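You operate a simulated robot arm through the tools that you are given. There is no shell and no other tool. Be economical: measure what you need, move in short steps, check, and stop when the job is done.

You run a simulated robot arm. Do the job below in one go: nothing can be reset, and whatever is moved stays where it is left.

TASK
Put things in order on the long sideboard. At the end: the soap bottle is in the blue bowl; the yellow lemon teabag stands where the clear slim glass stood; the white yoghurt tub from the long sideboard stands on top of the blue cool block; the clear slim glass stands where the white yoghurt tub stood; whatever was shut is shut again. Leave all else as you found it, and nothing knocked over.

The check looks at the end state, three seconds after you hand in, the way a careful person would. Anything else that was tipped, shoved, dropped, spilled or broken makes it a failure.

THE ROBOT
A 7-joint arm with a two-finger parallel gripper, fixed in place. Base frame: the origin is at the foot of the arm, x ahead of it, y to its left, z up; the work surface is at about z = 800. Units: mm, degrees, N and s.
With the tool pointing down near the work surface it reaches from about 240 to 680 mm from the base axis. Its first joint turns from -66.0 to 66.0 degrees. Payload 2.4 kg.
The TCP is the grasp point between the finger pads, 30 mm short of the fingertips. In the tool frame z runs along the fingers and y along their closing line. Largest opening 94 mm; finger width 28, thickness 10; the body of the gripper, 50 by 96 mm, starts 55 mm behind the TCP.
Orientation is told as [roll, pitch, yaw] about the base's x, y, z axes, in that order, counted from this pose: with the fingers straight down and closing along the base's y, the tool's x points along the base's -x, its y along +y and its z along -z.

THE INTERFACE
- The arm moves only by the tool move_arm. Its argument "commands" is one flat list of numbers, 6 for each row, row after row: the shift along the base's x, y, z in units of 30 mm (1.0 is 30 mm), then the turn, a rotation vector about the base's x, y, z in units of 6 degrees (1.0 is 6 degrees). In form: [dx, dy, dz, rx, ry, rz, dx, dy, dz, rx, ry, rz, ...]. A call has 1 to 10 rows; each row shifts and turns the commanded pose from where the row before left it. "hand" is the finger opening in mm, from 0 to 94, set as the call begins (left out, the last holds). A call with a number of a shift or a turn outside -1 to 1 is refused whole. Rows are played at 5 a second. More than 50 mm and 8.6 degrees between two rows, or a gripper value outside its range, and nothing of the call is played. A pose out of reach is approached as far as the arm can. The call stops where the force on the tool passes 40 N (or 10 N more than at its start, if that is more) or the arm is blocked; 0.2 s more then pass. The fingers move at their own pace (about 153 mm/s each) and stop on an object; they squeeze with about 34 N. The grip force told is the motor's: it shows also when the fingers shut on nothing. Time passes only in rows, and 0.2 s behind the last, so rows that do not move let the fingers close. The reply holds the time, the measured pose of the TCP, the force on the tool along the base axes, the opening and the grip force, in the units named above and with some noise.
- Cameras (640 x 400 px; columns grow to the right, rows downward): "scene" is fixed at [11, 453.7, 1450]; the picture's right is [-0.94, -0.34, 0.00], its down [-0.18, 0.50, -0.85] and it looks along [0.29, -0.80, -0.53] (base axes); focal length 375 px, centre (320, 200). "wrist" rides on the gripper at [76, 14, -103] in the tool frame; the picture's right is [-0.18, 0.98, 0.00], its down [-0.75, -0.14, -0.64] and it looks along [-0.63, -0.12, 0.77] (tool axes); focal length 243 px, centre (320, 200). There is no depth. A picture from a camera that has moved, and an enlarged one, comes with that camera's place and axes in the base frame and with its lens.
- camera(camera): a new picture of that camera. No time passes.
- close_up(camera, box): a new picture of the part [left, top, right, bottom] of that camera's present view, enlarged. No time passes.
- job_done(): hands the job in; it is judged then, once.

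Work in short steps. Places have to be worked out from the pictures, the camera data and where the tool is seen: move nearer, look again, correct. Check each grasp and each placing, and mend what went wrong. You have 120 turns and 76 pictures in all, those below and enlarged ones among them. Open the gripper and draw the arm clear of the work before you hand the job in, unless the task says otherwise; then end with one line.

The tools are called after "Emit:" as name(argument=value, ...) on one line, values as JSON. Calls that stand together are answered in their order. move_arm: Moves the arm, as the interface text tells. Its arguments: {"type":"object","properties":{"commands":{"type":"array"},"hand":{"type":"number"}},"required":["commands"]} The other tools are called the same way: camera (camera) takes a picture; close_up (camera, box) takes an enlarged picture of a part of a camera's view; job_done () hands the job in.

At the start:

```text
clock: 0.0
ee_pos: [234.5, -296.6, 1136.2]
ee_rot: [0.2, -0.1, 0.0]
contact_force: [0.0, 0.6, 0.1]
opening: 94.2
finger_force: 0.1
```

scene: 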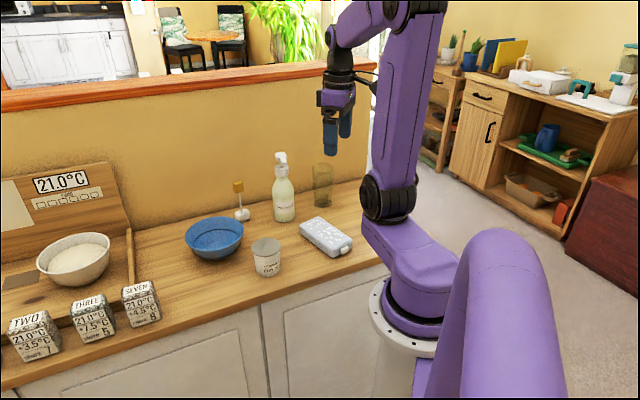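
wrist: 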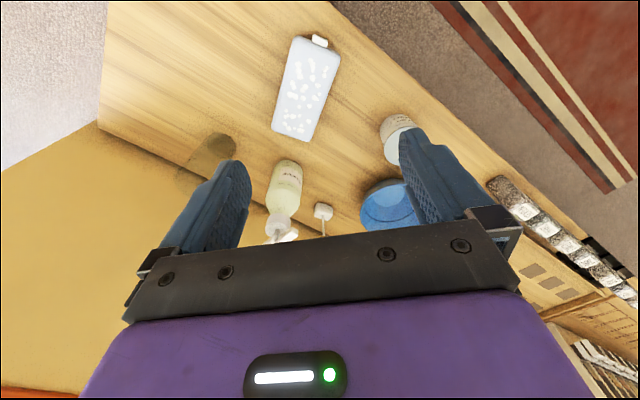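

I'll enlarge the work area first so I can identify the objects and locate them.

Emit:
close_up(camera="scene", box=[170, 140, 370, 290])

Emit:
close_up(camera="wrist", box=[170, 20, 450, 250])

```text
2.67 times, centred on (270, 215) of scene
camera zoom: at [11.0, 453.7, 1450.0], right [-0.94, -0.34, 0.0], down [-0.18, 0.5, -0.85], along [0.29, -0.8, -0.53], focal length 1000 px, centre (453, 160)
```

zoom: 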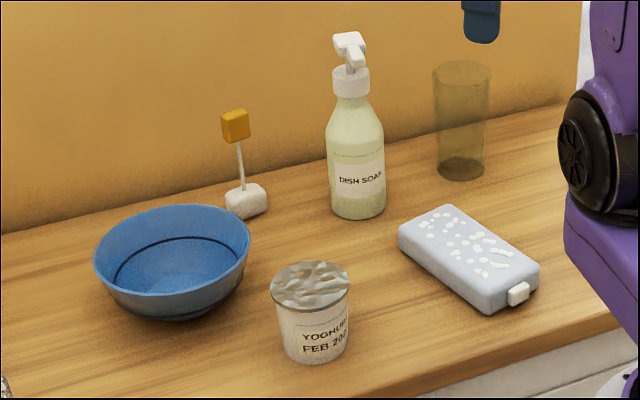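

```text
1.74 times, centred on (310, 135) of wrist
camera zoom: at [158.7, -282.5, 1238.6], right [0.18, 0.98, 0.0], down [0.75, -0.14, 0.64], along [0.63, -0.12, -0.77], focal length 422 px, centre (337, 313)
```

zoom: 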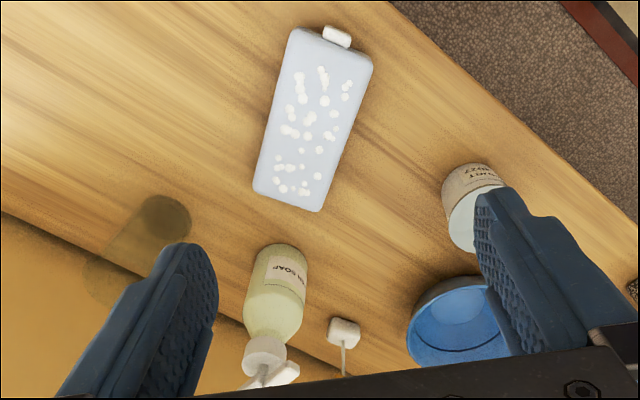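

Locations from both views: tub about (374,-168), block about (276,-332), glass (350,-509), bottle (437,-399), bowl (529,-177) and teabag (554,-351). I'm moving above the tub first, to refine its position.

Emit:
move_arm(commands=[0.93, 0.857, -0.667, 0, 0, 0, 0.93, 0.857, -0.667, 0, 0, 0, 0.93, 0.857, -0.667, 0, 0, 0, 0.93, 0.857, -0.667, 0, 0, 0, 0.93, 0.857, -0.667, 0, 0, 0, 0, 0, 0, 0, 0, 0], hand=94)

Emit:
camera(camera="wrist")

Emit:
camera(camera="scene")

```text
clock: 1.4
ee_pos: [373.3, -167.4, 1034.5]
ee_rot: [0.0, 0.0, -0.1]
contact_force: [-0.3, -1.0, 0.2]
opening: 94.2
finger_force: 0.1
```

```text
71 pictures are left
camera wrist: at [296.0, -153.6, 1136.9], right [0.18, 0.98, 0.0], down [0.75, -0.14, 0.64], along [0.63, -0.12, -0.77], focal length 243 px, centre (320, 200)
```

wrist: 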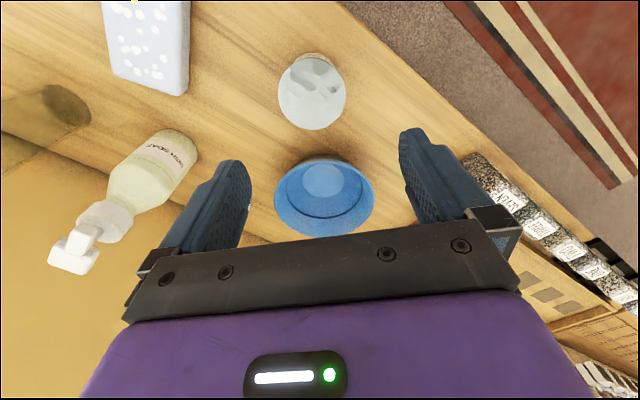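

```text
70 pictures are left
```

scene: 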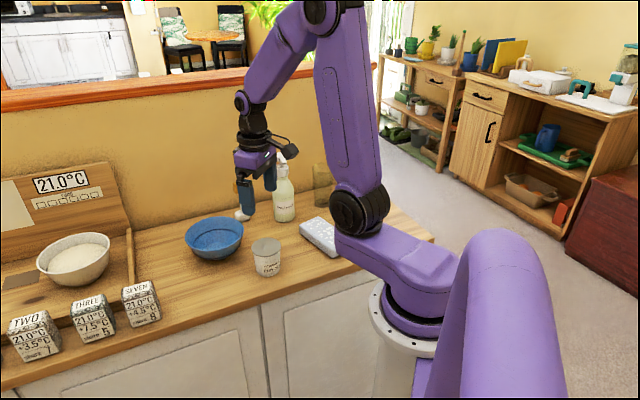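

The wrist view puts the tub at about (371,-174), with the rim at z≈873 and about 70 mm wide. I'm going down around it.

Emit:
move_arm(commands=[-0.08, -0.2, -1, 0, 0, 0, 0, 0, -1, 0, 0, 0, 0, 0, -1, 0, 0, 0, 0, 0, -1, 0, 0, 0, 0, 0, 0, 0, 0, 0])

Emit:
camera(camera="wrist")

Emit:
close_up(camera="scene", box=[170, 140, 370, 290])

```text
clock: 2.6
ee_pos: [373.7, -174.3, 916.8]
ee_rot: [-0.1, 0.0, -0.1]
contact_force: [-0.7, 0.5, 0.1]
opening: 94.0
finger_force: 0.1
```

```text
69 pictures are left
camera wrist: at [295.7, -160.2, 1017.7], right [0.18, 0.98, 0.0], down [0.75, -0.14, 0.64], along [0.63, -0.12, -0.77], focal length 243 px, centre (320, 200)
```

wrist: 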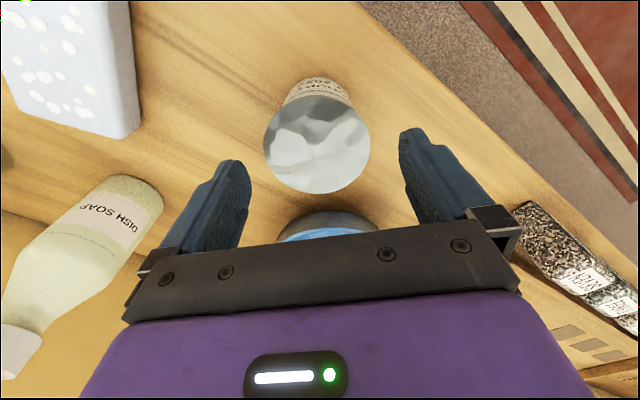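

```text
2.67 times, centred on (270, 215) of scene
camera zoom: at [11.0, 453.7, 1450.0], right [-0.94, -0.34, 0.0], down [-0.18, 0.5, -0.85], along [0.29, -0.8, -0.53], focal length 1000 px, centre (453, 160)
```

zoom: 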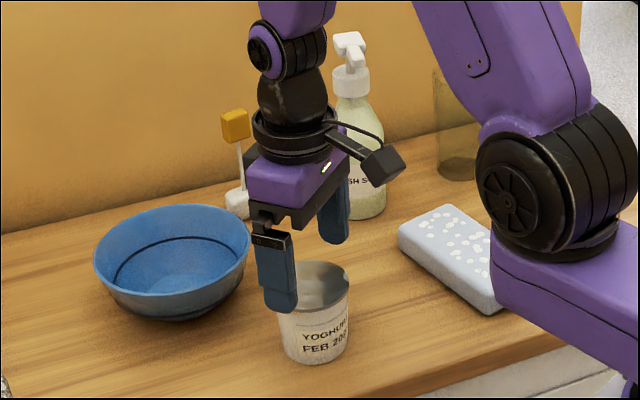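

The lid now reads as centred near (368,-176). I'm making a small correction and going down to z≈852.

Emit:
move_arm(commands=[-0.12, -0.07, -1, 0, 0, 0, 0, 0, -1, 0, 0, 0, 0, 0, 0, 0, 0, 0])

Emit:
camera(camera="wrist")

```text
clock: 3.4
ee_pos: [369.1, -176.5, 856.0]
ee_rot: [0.1, 0.0, 0.0]
contact_force: [-0.2, 0.2, -0.6]
opening: 94.1
finger_force: 0.0
```

```text
67 pictures are left
camera wrist: at [292.3, -163.2, 957.7], right [0.18, 0.98, 0.0], down [0.75, -0.14, 0.64], along [0.63, -0.12, -0.77], focal length 243 px, centre (320, 200)
```

wrist: 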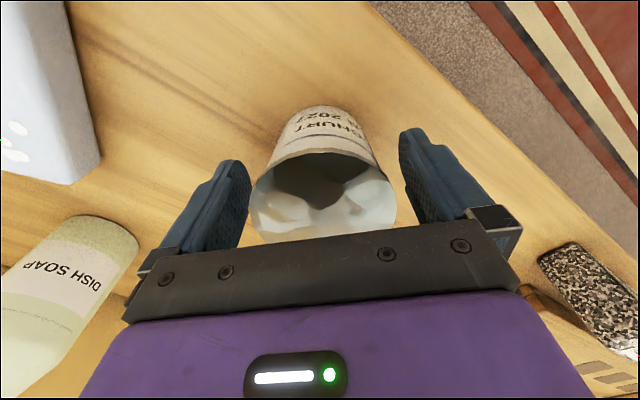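

The tub is centred between the fingers, a few mm toward the base. I'm shifting slightly and closing.

Emit:
move_arm(commands=[-0.12, 0.03, 0, 0, 0, 0, 0, 0, 0, 0, 0, 0])

Emit:
move_arm(commands=[0, 0, 0, 0, 0, 0, 0, 0, 0, 0, 0, 0, 0, 0, 0, 0, 0, 0], hand=55)

```text
clock: 4.0
ee_pos: [365.7, -176.7, 857.0]
ee_rot: [0.0, 0.1, 0.0]
contact_force: [0.1, -0.6, -0.3]
opening: 93.9
finger_force: 0.0
```

```text
clock: 4.8
ee_pos: [365.5, -175.5, 856.1]
ee_rot: [0.1, 0.1, 0.0]
contact_force: [0.1, -1.1, 3.2]
opening: 70.4
finger_force: 33.8
```

The tub is held at 70 mm wide, standing at about (366,-175). I'm lifting it and carrying it to above the block.

Emit:
move_arm(commands=[0, 0, 0.5, 0, 0, 0, 0, 0, 1, 0, 0, 0, 0, 0, 1, 0, 0, 0, -0.5, -0.872, 0, 0, 0, 0, -0.5, -0.872, 0, 0, 0, 0, -0.5, -0.872, 0, 0, 0, 0, -0.5, -0.872, 0, 0, 0, 0, -0.5, -0.872, 0, 0, 0, 0, -0.5, -0.872, 0, 0, 0, 0, 0, 0, 0, 0, 0, 0])

Emit:
camera(camera="wrist")

Emit:
close_up(camera="scene", box=[220, 120, 420, 270])

```text
clock: 7.0
ee_pos: [275.7, -331.4, 930.3]
ee_rot: [0.0, 0.0, 0.1]
contact_force: [-0.4, -0.2, -0.1]
opening: 70.4
finger_force: 33.8
```

```text
66 pictures are left
camera wrist: at [198.8, -317.1, 1032.4], right [0.18, 0.98, 0.0], down [0.75, -0.14, 0.64], along [0.63, -0.12, -0.77], focal length 243 px, centre (320, 200)
```

wrist: 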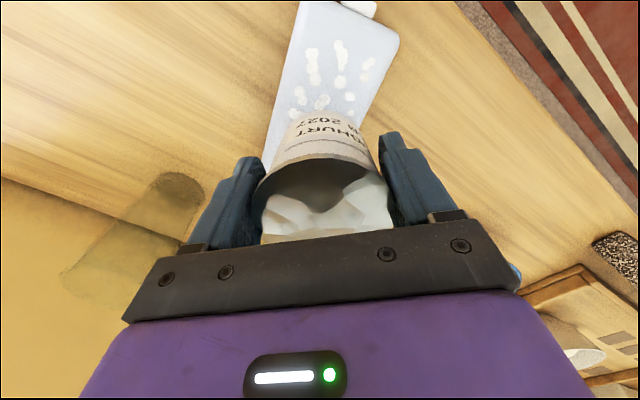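

```text
2.67 times, centred on (320, 195) of scene
camera zoom: at [11.0, 453.7, 1450.0], right [-0.94, -0.34, 0.0], down [-0.18, 0.5, -0.85], along [0.29, -0.8, -0.53], focal length 1000 px, centre (320, 213)
```

zoom: 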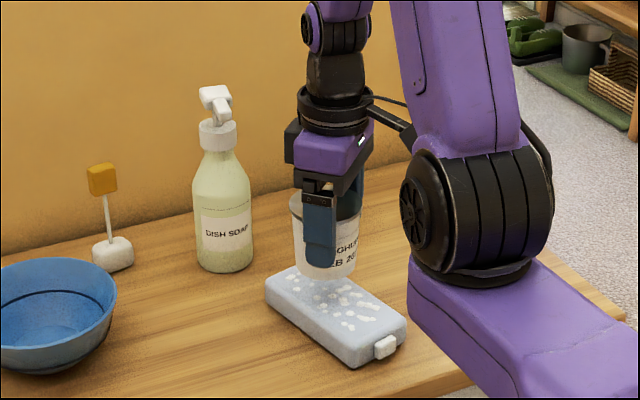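

The tub hangs above the block's centre. I'm lowering it most of the way, then feeling for contact.

Emit:
move_arm(commands=[0, 0.06, -0.7, 0, 0, 0, 0, 0, -0.6, 0, 0, 0, 0, 0, 0, 0, 0, 0])

Emit:
close_up(camera="scene", box=[280, 180, 380, 255])

```text
clock: 7.8
ee_pos: [274.2, -329.1, 892.0]
ee_rot: [0.1, 0.1, 0.0]
contact_force: [-0.3, 0.1, -1.3]
opening: 70.2
finger_force: 34.0
```

```text
5.33 times, centred on (330, 218) of scene
camera zoom: at [11.0, 453.7, 1450.0], right [-0.94, -0.34, 0.0], down [-0.18, 0.5, -0.85], along [0.29, -0.8, -0.53], focal length 2000 px, centre (267, 107)
```

zoom: 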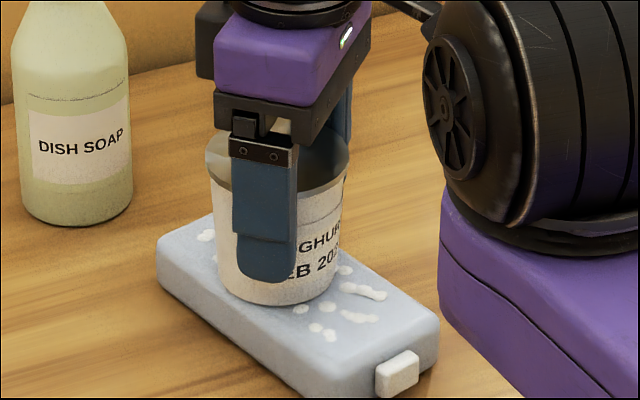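

The tub sits about 10 mm too far along the block. I'm shifting it along the block's long axis, then lowering in small steps.

Emit:
move_arm(commands=[-0.33, 0.2, 0, 0, 0, 0, 0, 0, -0.1, 0, 0, 0, 0, 0, -0.1, 0, 0, 0, 0, 0, 0, 0, 0, 0])

Emit:
move_arm(commands=[0, 0, -0.1, 0, 0, 0, 0, 0, 0, 0, 0, 0])

Emit:
close_up(camera="scene", box=[280, 180, 380, 255])

```text
clock: 8.8
ee_pos: [265.1, -324.1, 886.3]
ee_rot: [-0.2, -0.1, 0.1]
contact_force: [7.6, 4.1, 25.3]
opening: 69.2
finger_force: 34.0
```

```text
clock: 9.4
ee_pos: [265.3, -324.3, 883.9]
ee_rot: [-0.1, -0.1, 0.0]
contact_force: [6.0, 0.8, 24.4]
opening: 68.5
finger_force: 33.8
```

```text
5.33 times, centred on (330, 218) of scene
camera zoom: at [11.0, 454.0, 1449.9], right [-0.94, -0.34, 0.0], down [-0.18, 0.5, -0.85], along [0.29, -0.8, -0.53], focal length 2000 px, centre (267, 107)
```

zoom: 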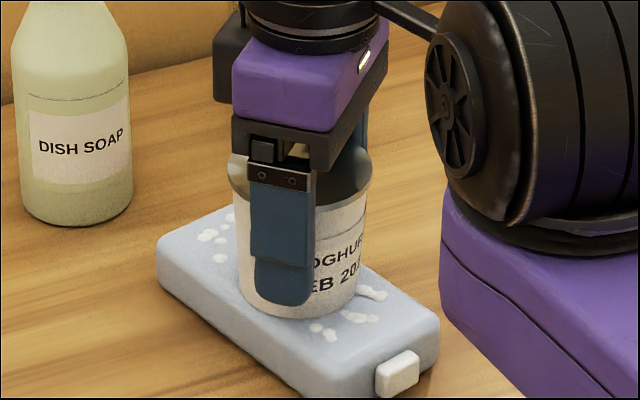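

The tub is seated with about 25 N of contact force, and the block hasn't moved. I'm releasing and rising straight up.

Emit:
move_arm(commands=[0, 0, 0.05, 0, 0, 0, 0, 0, 0, 0, 0, 0], hand=94)

Emit:
move_arm(commands=[0, 0, 0.5, 0, 0, 0, 0, 0, 1, 0, 0, 0, 0, 0, 1, 0, 0, 0, 0, 0, 1, 0, 0, 0, 0, 0, 0, 0, 0, 0])

Emit:
close_up(camera="scene", box=[220, 120, 420, 270])

Emit:
camera(camera="wrist")

```text
clock: 10.0
ee_pos: [264.1, -323.8, 884.7]
ee_rot: [0.1, 0.0, 0.0]
contact_force: [-1.0, 0.1, -0.5]
opening: 94.0
finger_force: 0.1
```

```text
clock: 11.2
ee_pos: [265.6, -324.3, 990.5]
ee_rot: [0.0, 0.0, 0.1]
contact_force: [-0.4, -0.2, -0.5]
opening: 94.4
finger_force: 0.1
```

```text
2.67 times, centred on (320, 195) of scene
camera zoom: at [11.0, 453.7, 1450.0], right [-0.94, -0.34, 0.0], down [-0.18, 0.5, -0.85], along [0.29, -0.8, -0.53], focal length 1000 px, centre (320, 213)
```

zoom: 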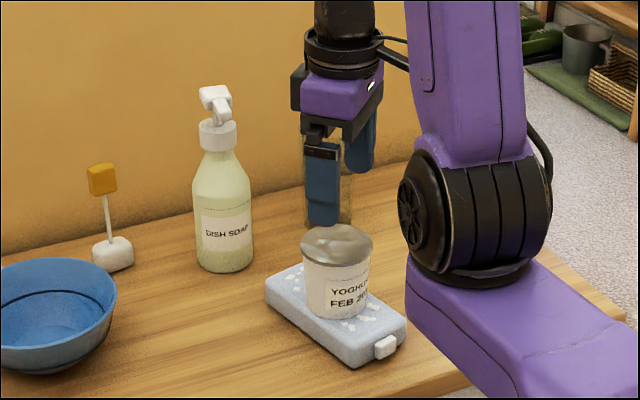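

```text
61 pictures are left
camera wrist: at [189.0, -310.2, 1092.4], right [0.18, 0.98, 0.0], down [0.75, -0.14, 0.64], along [0.63, -0.12, -0.77], focal length 243 px, centre (320, 200)
```

wrist: 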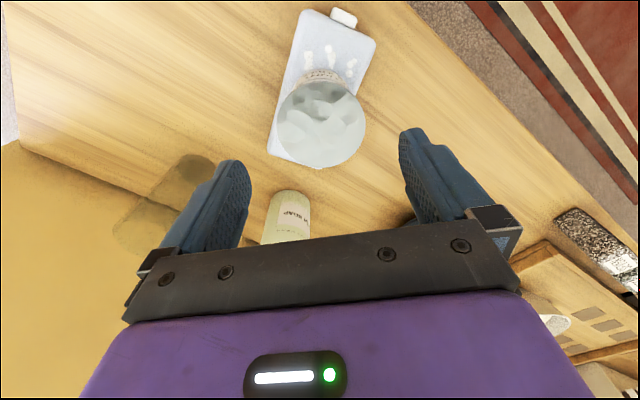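

The tub stands on the block. Next is the glass: I'm rising, yawing -45° so the fingers close along the wall, and moving close for a look.

Emit:
move_arm(commands=[0.229, -0.5, 0.4, 0, 0, -0.94, 0.229, -0.5, 0.4, 0, 0, -0.94, 0.229, -0.5, 0.4, 0, 0, -0.94, 0.229, -0.5, 0.4, 0, 0, -0.94, 0.229, -0.5, 0.3, 0, 0, -0.94, 0.229, -0.5, 0.1, 0, 0, -0.94, 0.229, -0.5, 0, 0, 0, -0.93, 0.229, -0.5, 0, 0, 0, -0.93, 0, 0, 0, 0, 0, 0])

Emit:
camera(camera="wrist")

Emit:
camera(camera="scene")

```text
clock: 13.2
ee_pos: [321.2, -443.1, 1047.8]
ee_rot: [0.0, 0.0, -45.1]
contact_force: [0.6, 1.5, 0.4]
opening: 93.8
finger_force: 0.0
```

```text
60 pictures are left
camera wrist: at [276.8, -380.2, 1150.6], right [0.83, 0.56, 0.0], down [0.43, -0.63, 0.64], along [0.36, -0.53, -0.77], focal length 243 px, centre (320, 200)
```

wrist: 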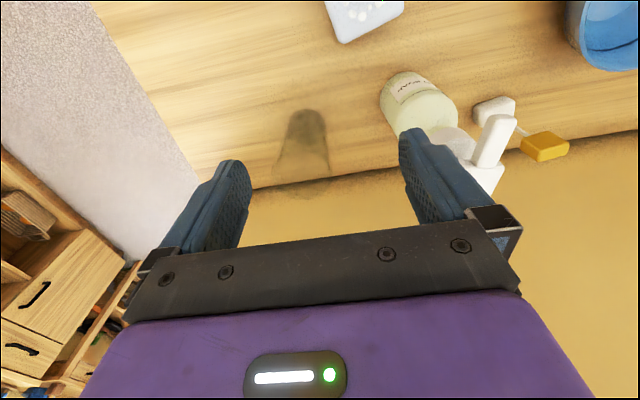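

```text
59 pictures are left
```

scene: 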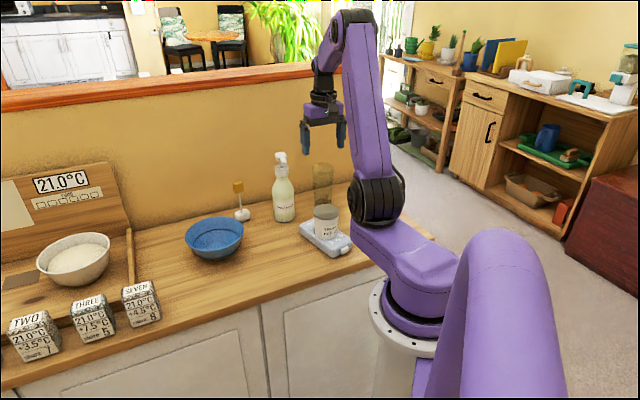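

I'm enlarging the glass and the bottle's pump head.

Emit:
close_up(camera="wrist", box=[250, 60, 450, 185])

Emit:
close_up(camera="scene", box=[220, 140, 380, 240])

```text
3.20 times, centred on (350, 122) of wrist
camera zoom: at [276.8, -380.2, 1150.6], right [0.83, 0.56, 0.0], down [0.43, -0.63, 0.64], along [0.36, -0.53, -0.77], focal length 776 px, centre (224, 448)
```

zoom: 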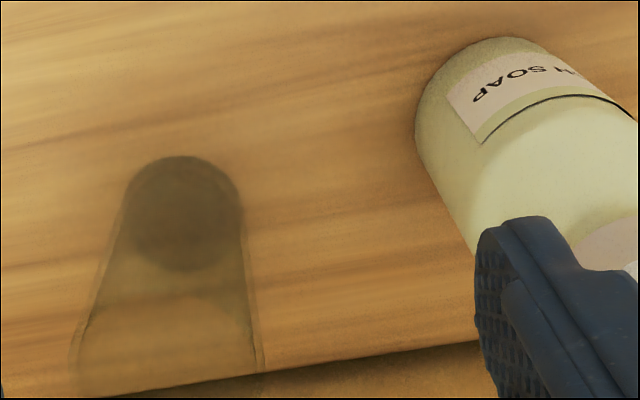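

```text
4.00 times, centred on (300, 190) of scene
camera zoom: at [11.0, 453.7, 1450.0], right [-0.94, -0.34, 0.0], down [-0.18, 0.5, -0.85], along [0.29, -0.8, -0.53], focal length 1500 px, centre (400, 240)
```

zoom: 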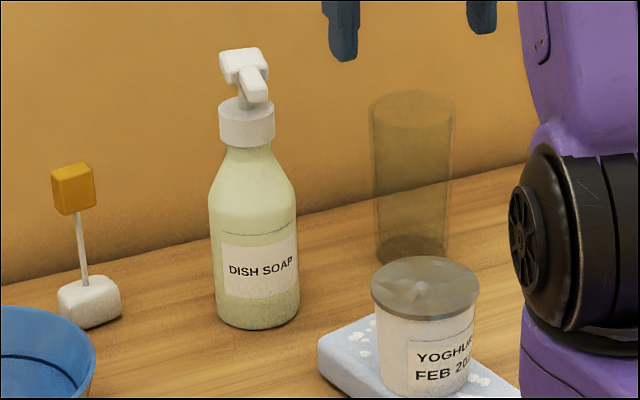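

The glass base is at about (346,-512), 55 mm wide, with the rim near z≈928. I'm moving above it and checking.

Emit:
move_arm(commands=[0.28, -0.76, 0, 0, 0, 0, 0.28, -0.76, 0, 0, 0, 0, 0.27, -0.76, -0.5, 0, 0, 0, 0, 0, -0.8, 0, 0, 0, 0, 0, 0, 0, 0, 0])

Emit:
camera(camera="wrist")

Emit:
close_up(camera="scene", box=[220, 140, 380, 240])

```text
clock: 14.4
ee_pos: [345.0, -514.3, 1009.7]
ee_rot: [-0.1, -0.1, -45.0]
contact_force: [0.3, -0.3, -0.4]
opening: 94.2
finger_force: 0.1
```

```text
56 pictures are left
camera wrist: at [301.9, -450.4, 1112.1], right [0.82, 0.57, 0.0], down [0.43, -0.63, 0.64], along [0.36, -0.53, -0.77], focal length 243 px, centre (320, 200)
```

wrist: 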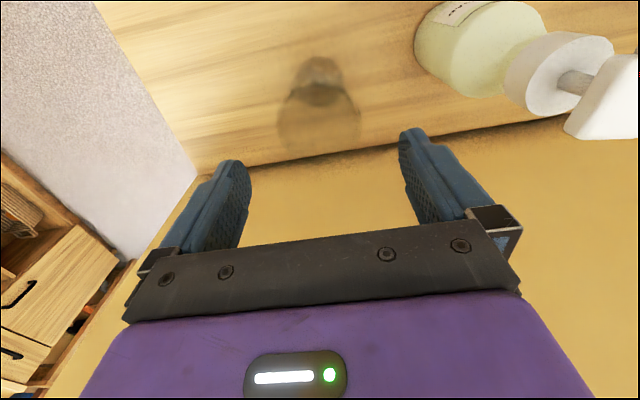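

```text
4.00 times, centred on (300, 190) of scene
camera zoom: at [11.0, 453.7, 1450.0], right [-0.94, -0.34, 0.0], down [-0.18, 0.5, -0.85], along [0.29, -0.8, -0.53], focal length 1500 px, centre (400, 240)
```

zoom: 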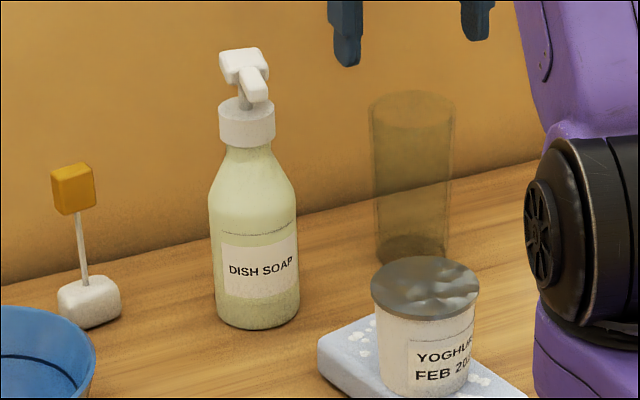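

The rim reads as centred at (342,-511), 65 mm wide. I'm descending onto it.

Emit:
move_arm(commands=[-0.07, 0.1, -1, 0, 0, 0, 0, 0, -1, 0, 0, 0, 0, 0, -1, 0, 0, 0, 0, 0, -0.8, 0, 0, 0, 0, 0, 0, 0, 0, 0])

Emit:
camera(camera="wrist")

Emit:
close_up(camera="scene", box=[220, 140, 380, 240])

```text
clock: 15.6
ee_pos: [343.3, -509.4, 896.8]
ee_rot: [-0.1, 0.0, -45.0]
contact_force: [0.7, 0.5, -0.3]
opening: 94.0
finger_force: 0.0
```

```text
54 pictures are left
camera wrist: at [299.6, -445.8, 998.3], right [0.82, 0.57, 0.0], down [0.43, -0.63, 0.64], along [0.36, -0.53, -0.77], focal length 243 px, centre (320, 200)
```

wrist: 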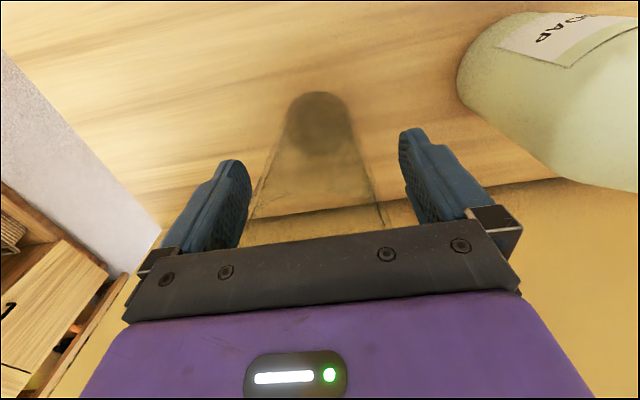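

```text
4.00 times, centred on (300, 190) of scene
camera zoom: at [11.0, 453.7, 1450.0], right [-0.94, -0.34, 0.0], down [-0.18, 0.5, -0.85], along [0.29, -0.8, -0.53], focal length 1500 px, centre (400, 240)
```

zoom: 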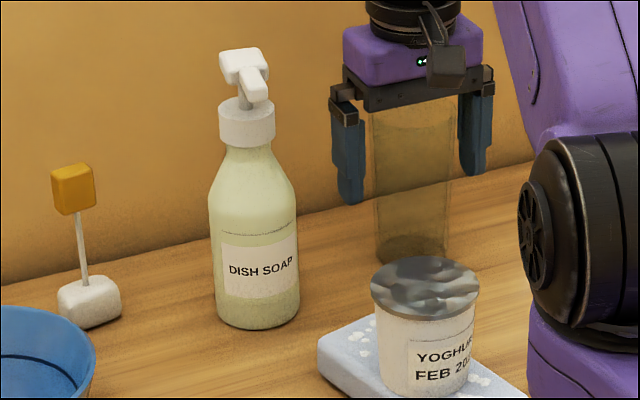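

The glass is centred between the fingers, base at (343.5,-511). I'm closing.

Emit:
move_arm(commands=[0, 0, 0, 0, 0, 0, 0, 0, 0, 0, 0, 0, 0, 0, 0, 0, 0, 0], hand=50)

Emit:
move_arm(commands=[0, 0, 0.5, 0, 0, 0, 0, 0, 1, 0, 0, 0, 0, 0, 0.8, 0, 0, 0, 0, 0, 0, 0, 0, 0])

Emit:
camera(camera="scene")

```text
clock: 16.4
ee_pos: [343.2, -509.3, 897.4]
ee_rot: [-0.1, 0.0, -45.0]
contact_force: [-0.3, -1.0, 0.7]
opening: 69.2
finger_force: 33.6
```

```text
clock: 17.4
ee_pos: [342.3, -510.9, 967.0]
ee_rot: [0.0, -0.1, -45.0]
contact_force: [0.7, -0.1, -1.6]
opening: 68.9
finger_force: 34.2
```

```text
52 pictures are left
```

scene: 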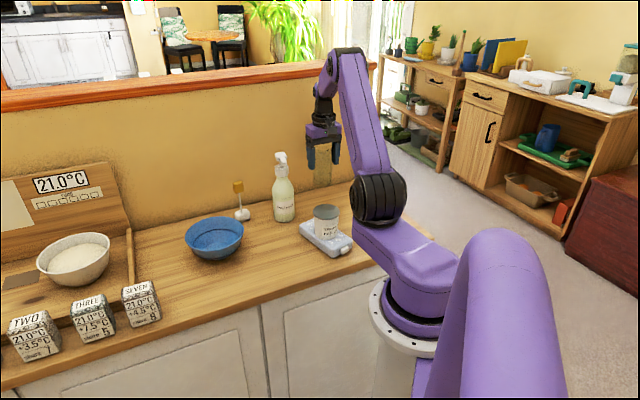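

The glass is held. I'm lifting it higher and carrying it past the base side of the bottle, above the tub, toward the tub's old place.

Emit:
move_arm(commands=[0, 0, 0.9, 0, 0, 0, 0, 0, 0.9, 0, 0, 0, -0.44, 0.925, 0, 0, 0, 0, -0.44, 0.925, 0, 0, 0, 0, -0.44, 0.925, 0, 0, 0, 0, -0.44, 0.925, 0, 0, 0, 0, 0.167, 0.917, 0, 0, 0, 0, 0.167, 0.917, 0, 0, 0, 0, 0.167, 0.917, 0, 0, 0, 0, 0.167, 0.917, 0, 0, 0, 0])

Emit:
move_arm(commands=[0.467, 0.958, 0, 0, 0, 0, 0.467, 0.958, 0, 0, 0, 0, 0.467, 0.958, 0, 0, 0, 0, 0.467, 0.958, 0, 0, 0, 0, 0, 0, -0.8, 0, 0, 0, 0, 0, -0.8, 0, 0, 0, 0, 0, 0, 0, 0, 0])

Emit:
close_up(camera="scene", box=[170, 140, 370, 290])

Emit:
camera(camera="wrist")

```text
clock: 19.6
ee_pos: [309.3, -287.1, 1019.6]
ee_rot: [-0.1, 0.0, -45.0]
contact_force: [-0.7, 0.7, -2.3]
opening: 68.8
finger_force: 34.0
```

```text
clock: 21.2
ee_pos: [365.5, -173.2, 970.7]
ee_rot: [0.0, 0.0, -45.0]
contact_force: [0.6, 0.3, -2.1]
opening: 69.1
finger_force: 34.1
```

```text
2.67 times, centred on (270, 215) of scene
camera zoom: at [11.0, 453.7, 1450.0], right [-0.94, -0.34, 0.0], down [-0.18, 0.5, -0.85], along [0.29, -0.8, -0.53], focal length 1000 px, centre (453, 160)
```

zoom: 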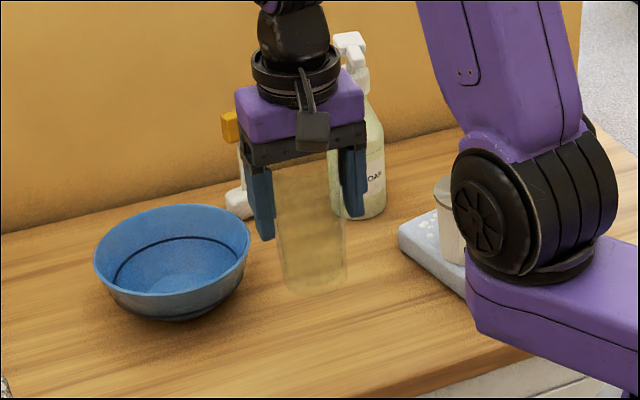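

```text
50 pictures are left
camera wrist: at [322.0, -110.3, 1073.3], right [0.82, 0.57, 0.0], down [0.43, -0.63, 0.64], along [0.36, -0.53, -0.77], focal length 243 px, centre (320, 200)
```

wrist: 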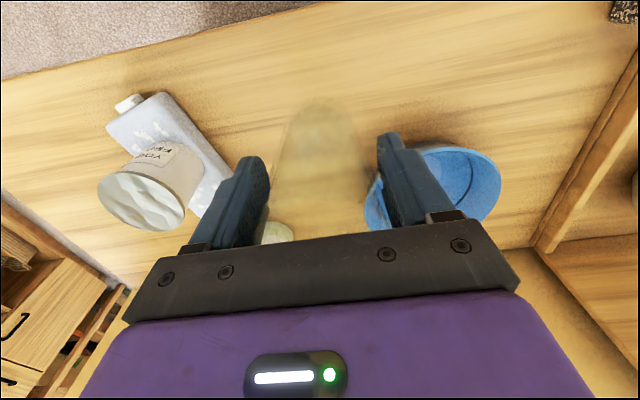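

The glass is above the tub's former spot and the path is clear. I'm lowering it, then going gently to contact.

Emit:
move_arm(commands=[0, -0.05, -1, 0, 0, 0, 0, 0, -1, 0, 0, 0, 0, 0, -0.2, 0, 0, 0, 0, 0, 0, 0, 0, 0])

Emit:
move_arm(commands=[0, 0, -0.1, 0, 0, 0, 0, 0, -0.1, 0, 0, 0, 0, 0, 0, 0, 0, 0])

Emit:
close_up(camera="scene", box=[170, 140, 370, 290])

```text
clock: 22.2
ee_pos: [365.5, -176.1, 905.6]
ee_rot: [-0.1, 0.0, -45.1]
contact_force: [0.0, 0.2, -1.8]
opening: 68.6
finger_force: 34.1
```

```text
clock: 23.0
ee_pos: [367.4, -175.8, 900.7]
ee_rot: [0.0, 0.0, -45.0]
contact_force: [0.6, -0.7, -3.2]
opening: 68.8
finger_force: 33.6
```

```text
2.67 times, centred on (270, 215) of scene
camera zoom: at [11.0, 453.7, 1450.0], right [-0.94, -0.34, 0.0], down [-0.18, 0.5, -0.85], along [0.29, -0.8, -0.53], focal length 1000 px, centre (453, 160)
```

zoom: 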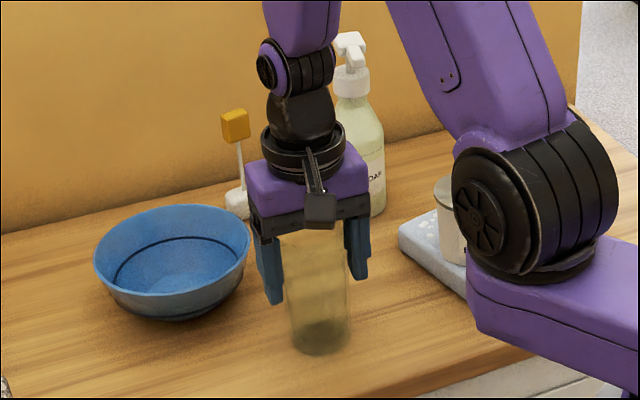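

It's nearly down. I'm continuing in small steps until contact registers.

Emit:
move_arm(commands=[0, 0, -0.08, 0, 0, 0, 0, 0, 0, 0, 0, 0])

Emit:
move_arm(commands=[0, 0, -0.06, 0, 0, 0, 0, 0, 0, 0, 0, 0])

```text
clock: 23.6
ee_pos: [367.7, -175.2, 896.8]
ee_rot: [0.1, 0.0, -45.0]
contact_force: [-0.6, -1.0, -2.3]
opening: 68.6
finger_force: 33.9
```

```text
clock: 24.2
ee_pos: [367.5, -176.8, 895.8]
ee_rot: [0.0, 0.0, -45.0]
contact_force: [-3.9, -1.0, 18.1]
opening: 68.5
finger_force: 34.4
```

Contact registers at 18 N. I'm releasing and rising straight up.

Emit:
move_arm(commands=[0, 0, 0.03, 0, 0, 0, 0, 0, 0, 0, 0, 0], hand=94)

Emit:
move_arm(commands=[0, 0, 0.5, 0, 0, 0, 0, 0, 1, 0, 0, 0, 0, 0, 1, 0, 0, 0, 0, 0, 1, 0, 0, 0, 0, 0, 1, 0, 0, 0, 0, 0, 0, 0, 0, 0])

Emit:
close_up(camera="scene", box=[170, 140, 370, 290])

Emit:
camera(camera="wrist")

```text
clock: 24.8
ee_pos: [366.3, -175.8, 896.9]
ee_rot: [0.0, 0.0, -45.1]
contact_force: [-0.5, -0.8, 0.2]
opening: 94.3
finger_force: 0.1
```

```text
clock: 26.2
ee_pos: [366.3, -174.0, 1032.4]
ee_rot: [0.0, 0.0, -45.0]
contact_force: [-0.7, -0.4, 0.0]
opening: 93.9
finger_force: 0.0
```

```text
2.67 times, centred on (270, 215) of scene
camera zoom: at [11.0, 453.7, 1450.0], right [-0.94, -0.34, 0.0], down [-0.18, 0.5, -0.85], along [0.29, -0.8, -0.53], focal length 1000 px, centre (453, 160)
```

zoom: 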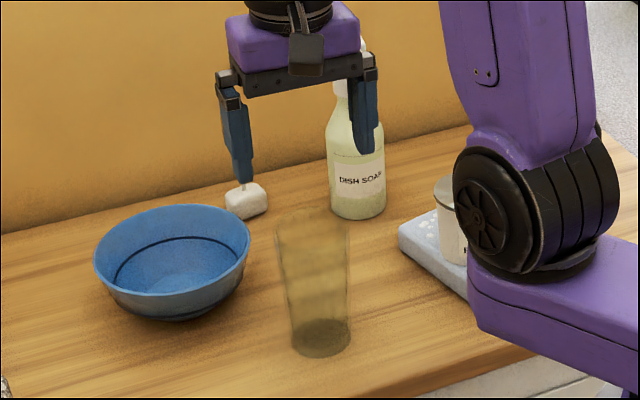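

```text
47 pictures are left
camera wrist: at [322.0, -110.3, 1135.1], right [0.82, 0.57, 0.0], down [0.43, -0.63, 0.64], along [0.36, -0.53, -0.77], focal length 243 px, centre (320, 200)
```

wrist: 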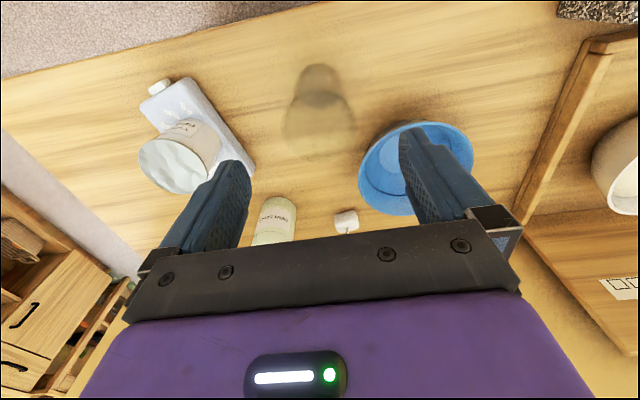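

The glass stands in the tub's old place. Next is the teabag, so I'm moving toward it at a safe height to look.

Emit:
move_arm(commands=[0.9, -0.84, 0, 0, 0, 0, 0.9, -0.84, 0, 0, 0, 0, 0.9, -0.84, 0, 0, 0, 0, 0.9, -0.84, 0, 0, 0, 0, 0.9, -0.84, 0, 0, 0, 0, 0, 0, 0, 0, 0, 0])

Emit:
camera(camera="wrist")

Emit:
close_up(camera="scene", box=[200, 150, 300, 225])

```text
clock: 27.6
ee_pos: [500.8, -302.6, 1032.4]
ee_rot: [0.0, 0.0, -45.0]
contact_force: [0.6, 0.4, -0.4]
opening: 94.0
finger_force: 0.0
```

```text
46 pictures are left
camera wrist: at [455.7, -239.8, 1133.8], right [0.82, 0.57, 0.0], down [0.43, -0.63, 0.64], along [0.36, -0.53, -0.77], focal length 243 px, centre (320, 200)
```

wrist: 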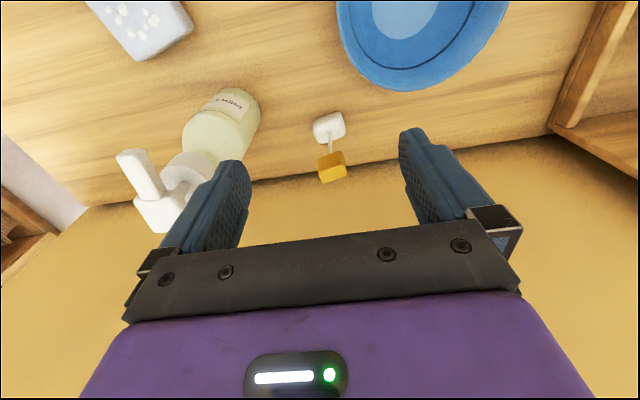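

```text
5.33 times, centred on (250, 188) of scene
camera zoom: at [11.0, 453.7, 1450.0], right [-0.94, -0.34, 0.0], down [-0.18, 0.5, -0.85], along [0.29, -0.8, -0.53], focal length 2000 px, centre (693, 267)
```

zoom: 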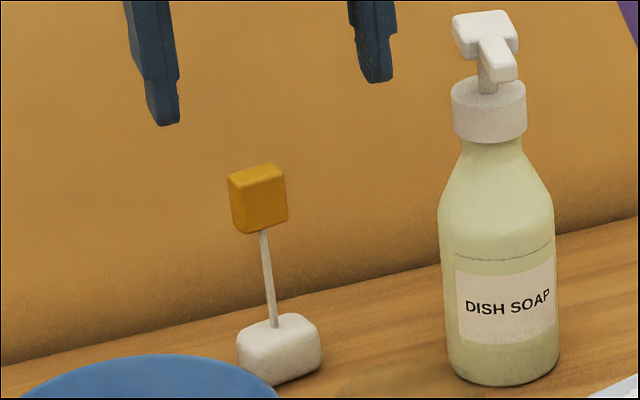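

Emit:
close_up(camera="wrist", box=[270, 90, 398, 170])

Emit:
close_up(camera="wrist", box=[110, 80, 270, 240])

```text
5.00 times, centred on (334, 130) of wrist
camera zoom: at [455.7, -239.8, 1133.8], right [0.82, 0.57, 0.0], down [0.43, -0.63, 0.64], along [0.36, -0.53, -0.77], focal length 1213 px, centre (250, 550)
```

zoom: 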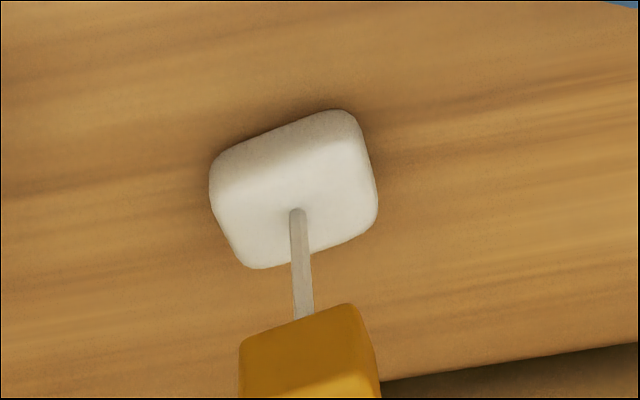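

```text
2.50 times, centred on (190, 160) of wrist
camera zoom: at [455.7, -239.8, 1133.8], right [0.82, 0.57, 0.0], down [0.43, -0.63, 0.64], along [0.36, -0.53, -0.77], focal length 606 px, centre (645, 300)
```

zoom: 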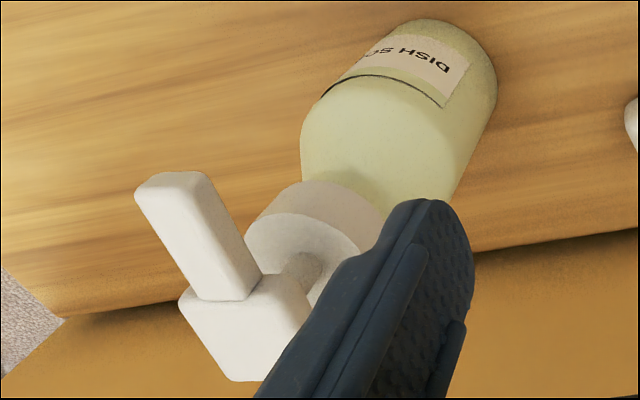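

The teabag stem is at (546,-349), with the tag faces aligned to about 60°/-30° and the tag about 34 mm wide at z≈909. I'm turning to yaw -30 and moving above it.

Emit:
move_arm(commands=[0.5, -0.517, 0, 0, 0, 0.834, 0.5, -0.517, 0, 0, 0, 0.833, 0.5, -0.517, 0, 0, 0, 0.833, 0, 0, -1, 0, 0, 0, 0, 0, -0.9, 0, 0, 0, 0, 0, 0, 0, 0, 0], hand=75)

Emit:
camera(camera="wrist")

Emit:
close_up(camera="scene", box=[180, 120, 320, 225])

```text
clock: 29.0
ee_pos: [545.9, -345.7, 973.4]
ee_rot: [0.0, 0.0, -29.9]
contact_force: [0.4, -0.1, 0.2]
opening: 74.9
finger_force: 0.0
```

```text
42 pictures are left
camera wrist: at [486.9, -296.7, 1075.4], right [0.65, 0.76, 0.0], down [0.58, -0.5, 0.64], along [0.49, -0.42, -0.77], focal length 243 px, centre (320, 200)
```

wrist: 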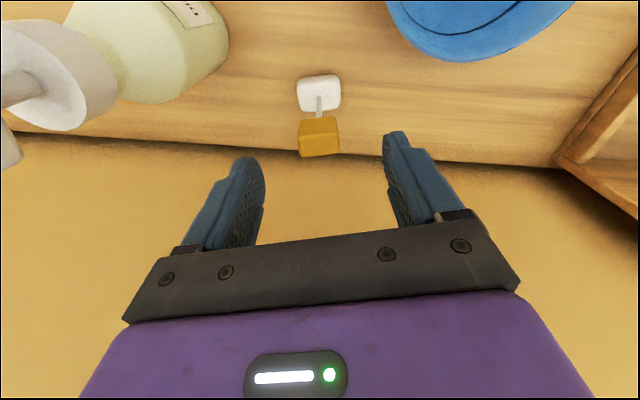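

```text
3.81 times, centred on (250, 172) of scene
camera zoom: at [11.0, 453.7, 1450.0], right [-0.94, -0.34, 0.0], down [-0.18, 0.5, -0.85], along [0.29, -0.8, -0.53], focal length 1429 px, centre (587, 305)
```

zoom: 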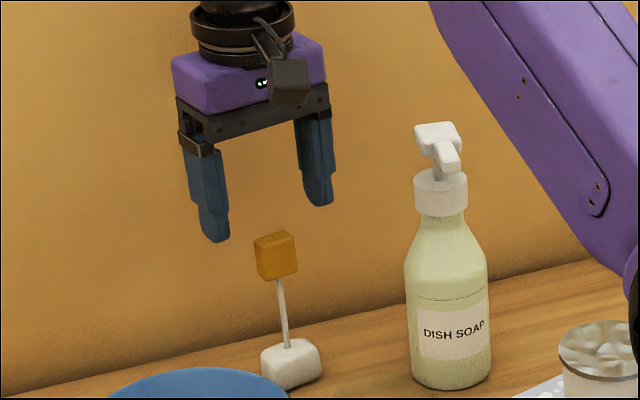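

The tag is at (546.5,-349.5), aligned with the fingers. I'm nudging -3 mm in y and descending around it.

Emit:
move_arm(commands=[0.02, -0.08, -1, 0, 0, 0, 0, 0, -1, 0, 0, 0, 0, 0, -0.1, 0, 0, 0, 0, 0, 0, 0, 0, 0])

Emit:
camera(camera="wrist")

Emit:
close_up(camera="scene", box=[200, 150, 300, 225])

```text
clock: 30.0
ee_pos: [547.2, -349.5, 911.2]
ee_rot: [0.0, 0.0, -30.0]
contact_force: [-0.2, -0.2, 0.2]
opening: 74.9
finger_force: 0.0
```

```text
40 pictures are left
camera wrist: at [488.2, -300.1, 1013.5], right [0.65, 0.76, 0.0], down [0.58, -0.5, 0.64], along [0.49, -0.42, -0.77], focal length 243 px, centre (320, 200)
```

wrist: 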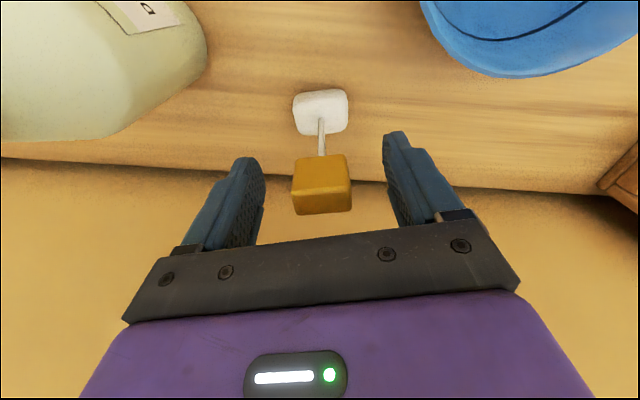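

```text
5.33 times, centred on (250, 188) of scene
camera zoom: at [11.0, 453.7, 1450.0], right [-0.94, -0.34, 0.0], down [-0.18, 0.5, -0.85], along [0.29, -0.8, -0.53], focal length 2000 px, centre (693, 267)
```

zoom: 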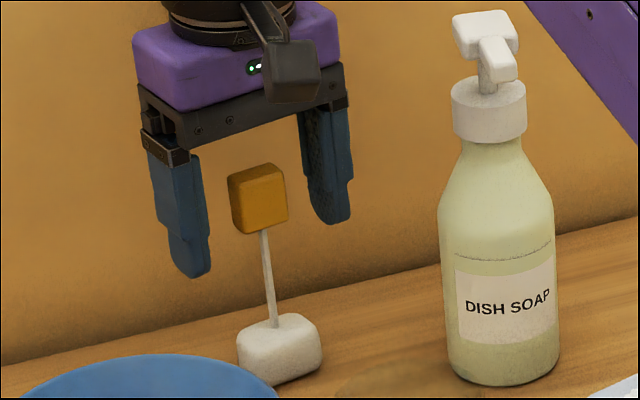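

The tag is centred at the TCP. I'm closing on it and lifting a little.

Emit:
move_arm(commands=[0, 0, 0, 0, 0, 0, 0, 0, 0, 0, 0, 0, 0, 0, 0, 0, 0, 0], hand=15)

Emit:
move_arm(commands=[0, 0, 0.5, 0, 0, 0, 0, 0, 0.7, 0, 0, 0, 0, 0, 0, 0, 0, 0])

Emit:
camera(camera="wrist")

Emit:
close_up(camera="scene", box=[180, 120, 320, 225])

```text
clock: 30.8
ee_pos: [548.4, -349.9, 910.9]
ee_rot: [0.0, 0.1, -30.0]
contact_force: [0.7, 0.1, 0.8]
opening: 31.1
finger_force: 33.9
```

```text
clock: 31.6
ee_pos: [547.5, -350.7, 947.1]
ee_rot: [0.0, 0.1, -30.1]
contact_force: [-0.7, 0.4, -0.2]
opening: 30.9
finger_force: 33.8
```

```text
38 pictures are left
camera wrist: at [487.7, -300.3, 1049.5], right [0.65, 0.76, 0.0], down [0.58, -0.5, 0.64], along [0.49, -0.42, -0.77], focal length 243 px, centre (320, 200)
```

wrist: 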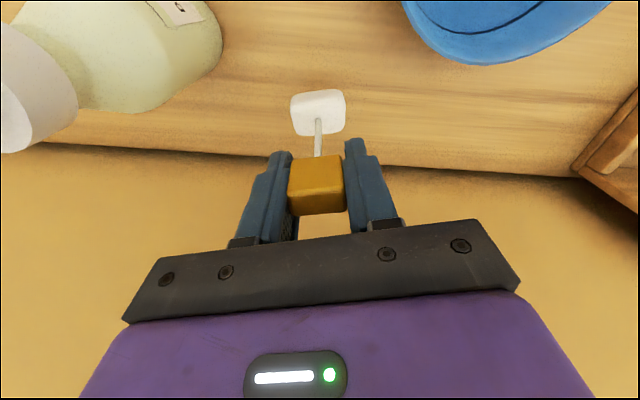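

```text
3.81 times, centred on (250, 172) of scene
camera zoom: at [11.0, 453.7, 1450.0], right [-0.94, -0.34, 0.0], down [-0.18, 0.5, -0.85], along [0.29, -0.8, -0.53], focal length 1429 px, centre (587, 305)
```

zoom: 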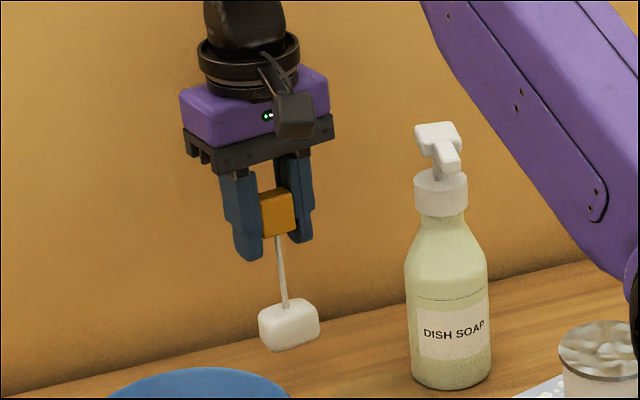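

The teabag is held upright. I'm raising it and carrying it around the base side of the bottle at z≈1040.

Emit:
move_arm(commands=[0, 0, 1, 0, 0, 0, 0, 0, 1, 0, 0, 0, 0, 0, 1, 0, 0, 0, -0.71, 0.56, 0, 0, 0, 0, -0.71, 0.56, 0, 0, 0, 0, -0.71, 0.56, 0, 0, 0, 0, -0.71, 0.56, 0, 0, 0, 0, -0.71, 0.56, 0, 0, 0, 0])

Emit:
move_arm(commands=[-0.733, -0.5, 0, 0, 0, 0, -0.733, -0.5, 0, 0, 0, 0, -0.733, -0.5, 0, 0, 0, 0, -0.733, -0.5, 0, 0, 0, 0, -0.733, -0.5, 0, 0, 0, 0, -0.25, -0.75, 0, 0, 0, 0, -0.25, -0.75, 0, 0, 0, 0, -0.25, -0.75, 0, 0, 0, 0, -0.25, -0.75, 0, 0, 0, 0])

Emit:
move_arm(commands=[0.36, -0.675, 0, 0, 0, 0, 0.36, -0.675, 0, 0, 0, 0, 0.36, -0.675, 0, 0, 0, 0, 0.36, -0.675, 0, 0, 0, 0, 0, 0, -1, 0, 0, 0, 0, 0, 0, 0, 0, 0])

Emit:
camera(camera="wrist")

Emit:
close_up(camera="scene", box=[220, 120, 420, 270])

```text
clock: 33.4
ee_pos: [440.2, -264.8, 1037.1]
ee_rot: [-0.1, 0.1, -30.0]
contact_force: [-0.1, -0.2, -0.4]
opening: 30.8
finger_force: 33.9
```

```text
clock: 35.4
ee_pos: [301.0, -431.7, 1037.8]
ee_rot: [-0.1, 0.1, -30.0]
contact_force: [-0.6, 0.9, -0.9]
opening: 30.8
finger_force: 34.2
```

```text
clock: 36.8
ee_pos: [343.0, -512.8, 1007.5]
ee_rot: [0.0, -0.1, -30.0]
contact_force: [0.1, 0.2, -0.7]
opening: 30.8
finger_force: 34.7
```

```text
36 pictures are left
camera wrist: at [284.9, -462.5, 1108.9], right [0.65, 0.76, 0.0], down [0.58, -0.5, 0.64], along [0.49, -0.42, -0.77], focal length 243 px, centre (320, 200)
```

wrist: 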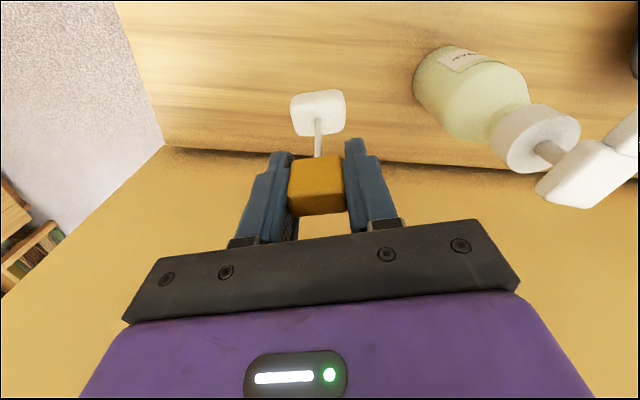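

```text
2.67 times, centred on (320, 195) of scene
camera zoom: at [11.0, 453.7, 1450.0], right [-0.94, -0.34, 0.0], down [-0.18, 0.5, -0.85], along [0.29, -0.8, -0.53], focal length 1000 px, centre (320, 213)
```

zoom: 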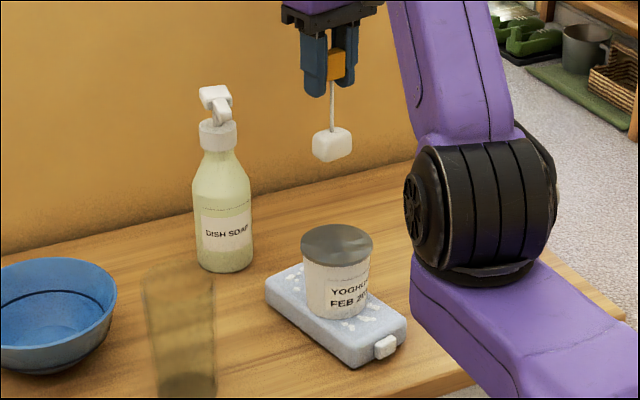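

I'm lowering the teabag at the glass's old spot, then touching down gently.

Emit:
move_arm(commands=[0, 0.05, -1, 0, 0, 0, 0, 0, -1, 0, 0, 0, 0, 0, -0.9, 0, 0, 0, 0, 0, 0, 0, 0, 0])

Emit:
move_arm(commands=[0, 0, -0.12, 0, 0, 0, 0, 0, 0, 0, 0, 0])

Emit:
move_arm(commands=[0, 0, -0.07, 0, 0, 0, 0, 0, 0, 0, 0, 0])

Emit:
close_up(camera="scene", box=[270, 140, 370, 215])

```text
clock: 37.8
ee_pos: [343.0, -511.0, 922.8]
ee_rot: [0.1, -0.1, -30.1]
contact_force: [0.5, 0.2, 0.2]
opening: 31.1
finger_force: 33.6
```

```text
clock: 38.4
ee_pos: [344.6, -510.6, 918.9]
ee_rot: [0.0, 0.0, -30.0]
contact_force: [-0.1, -0.5, -0.5]
opening: 30.7
finger_force: 34.0
```

```text
clock: 39.0
ee_pos: [345.3, -509.8, 915.9]
ee_rot: [0.0, 0.0, -30.0]
contact_force: [0.7, 0.0, -0.6]
opening: 30.7
finger_force: 33.9
```

```text
5.33 times, centred on (320, 178) of scene
camera zoom: at [11.0, 453.7, 1450.0], right [-0.94, -0.34, 0.0], down [-0.18, 0.5, -0.85], along [0.29, -0.8, -0.53], focal length 2000 px, centre (320, 320)
```

zoom: 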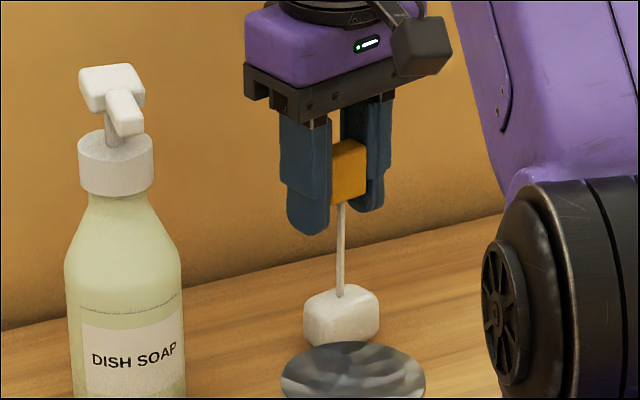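

Emit:
move_arm(commands=[-0.03, -0.03, -0.1, 0, 0, 0, 0, 0, 0, 0, 0, 0])

Emit:
move_arm(commands=[0, 0, -0.06, 0, 0, 0, 0, 0, 0, 0, 0, 0])

```text
clock: 39.6
ee_pos: [343.8, -511.4, 912.9]
ee_rot: [0.0, 0.1, -30.0]
contact_force: [-0.2, -0.1, -0.8]
opening: 30.6
finger_force: 33.8
```

```text
clock: 40.2
ee_pos: [343.9, -511.1, 911.7]
ee_rot: [0.0, 0.1, -29.9]
contact_force: [-2.2, 2.0, 7.9]
opening: 30.7
finger_force: 33.8
```

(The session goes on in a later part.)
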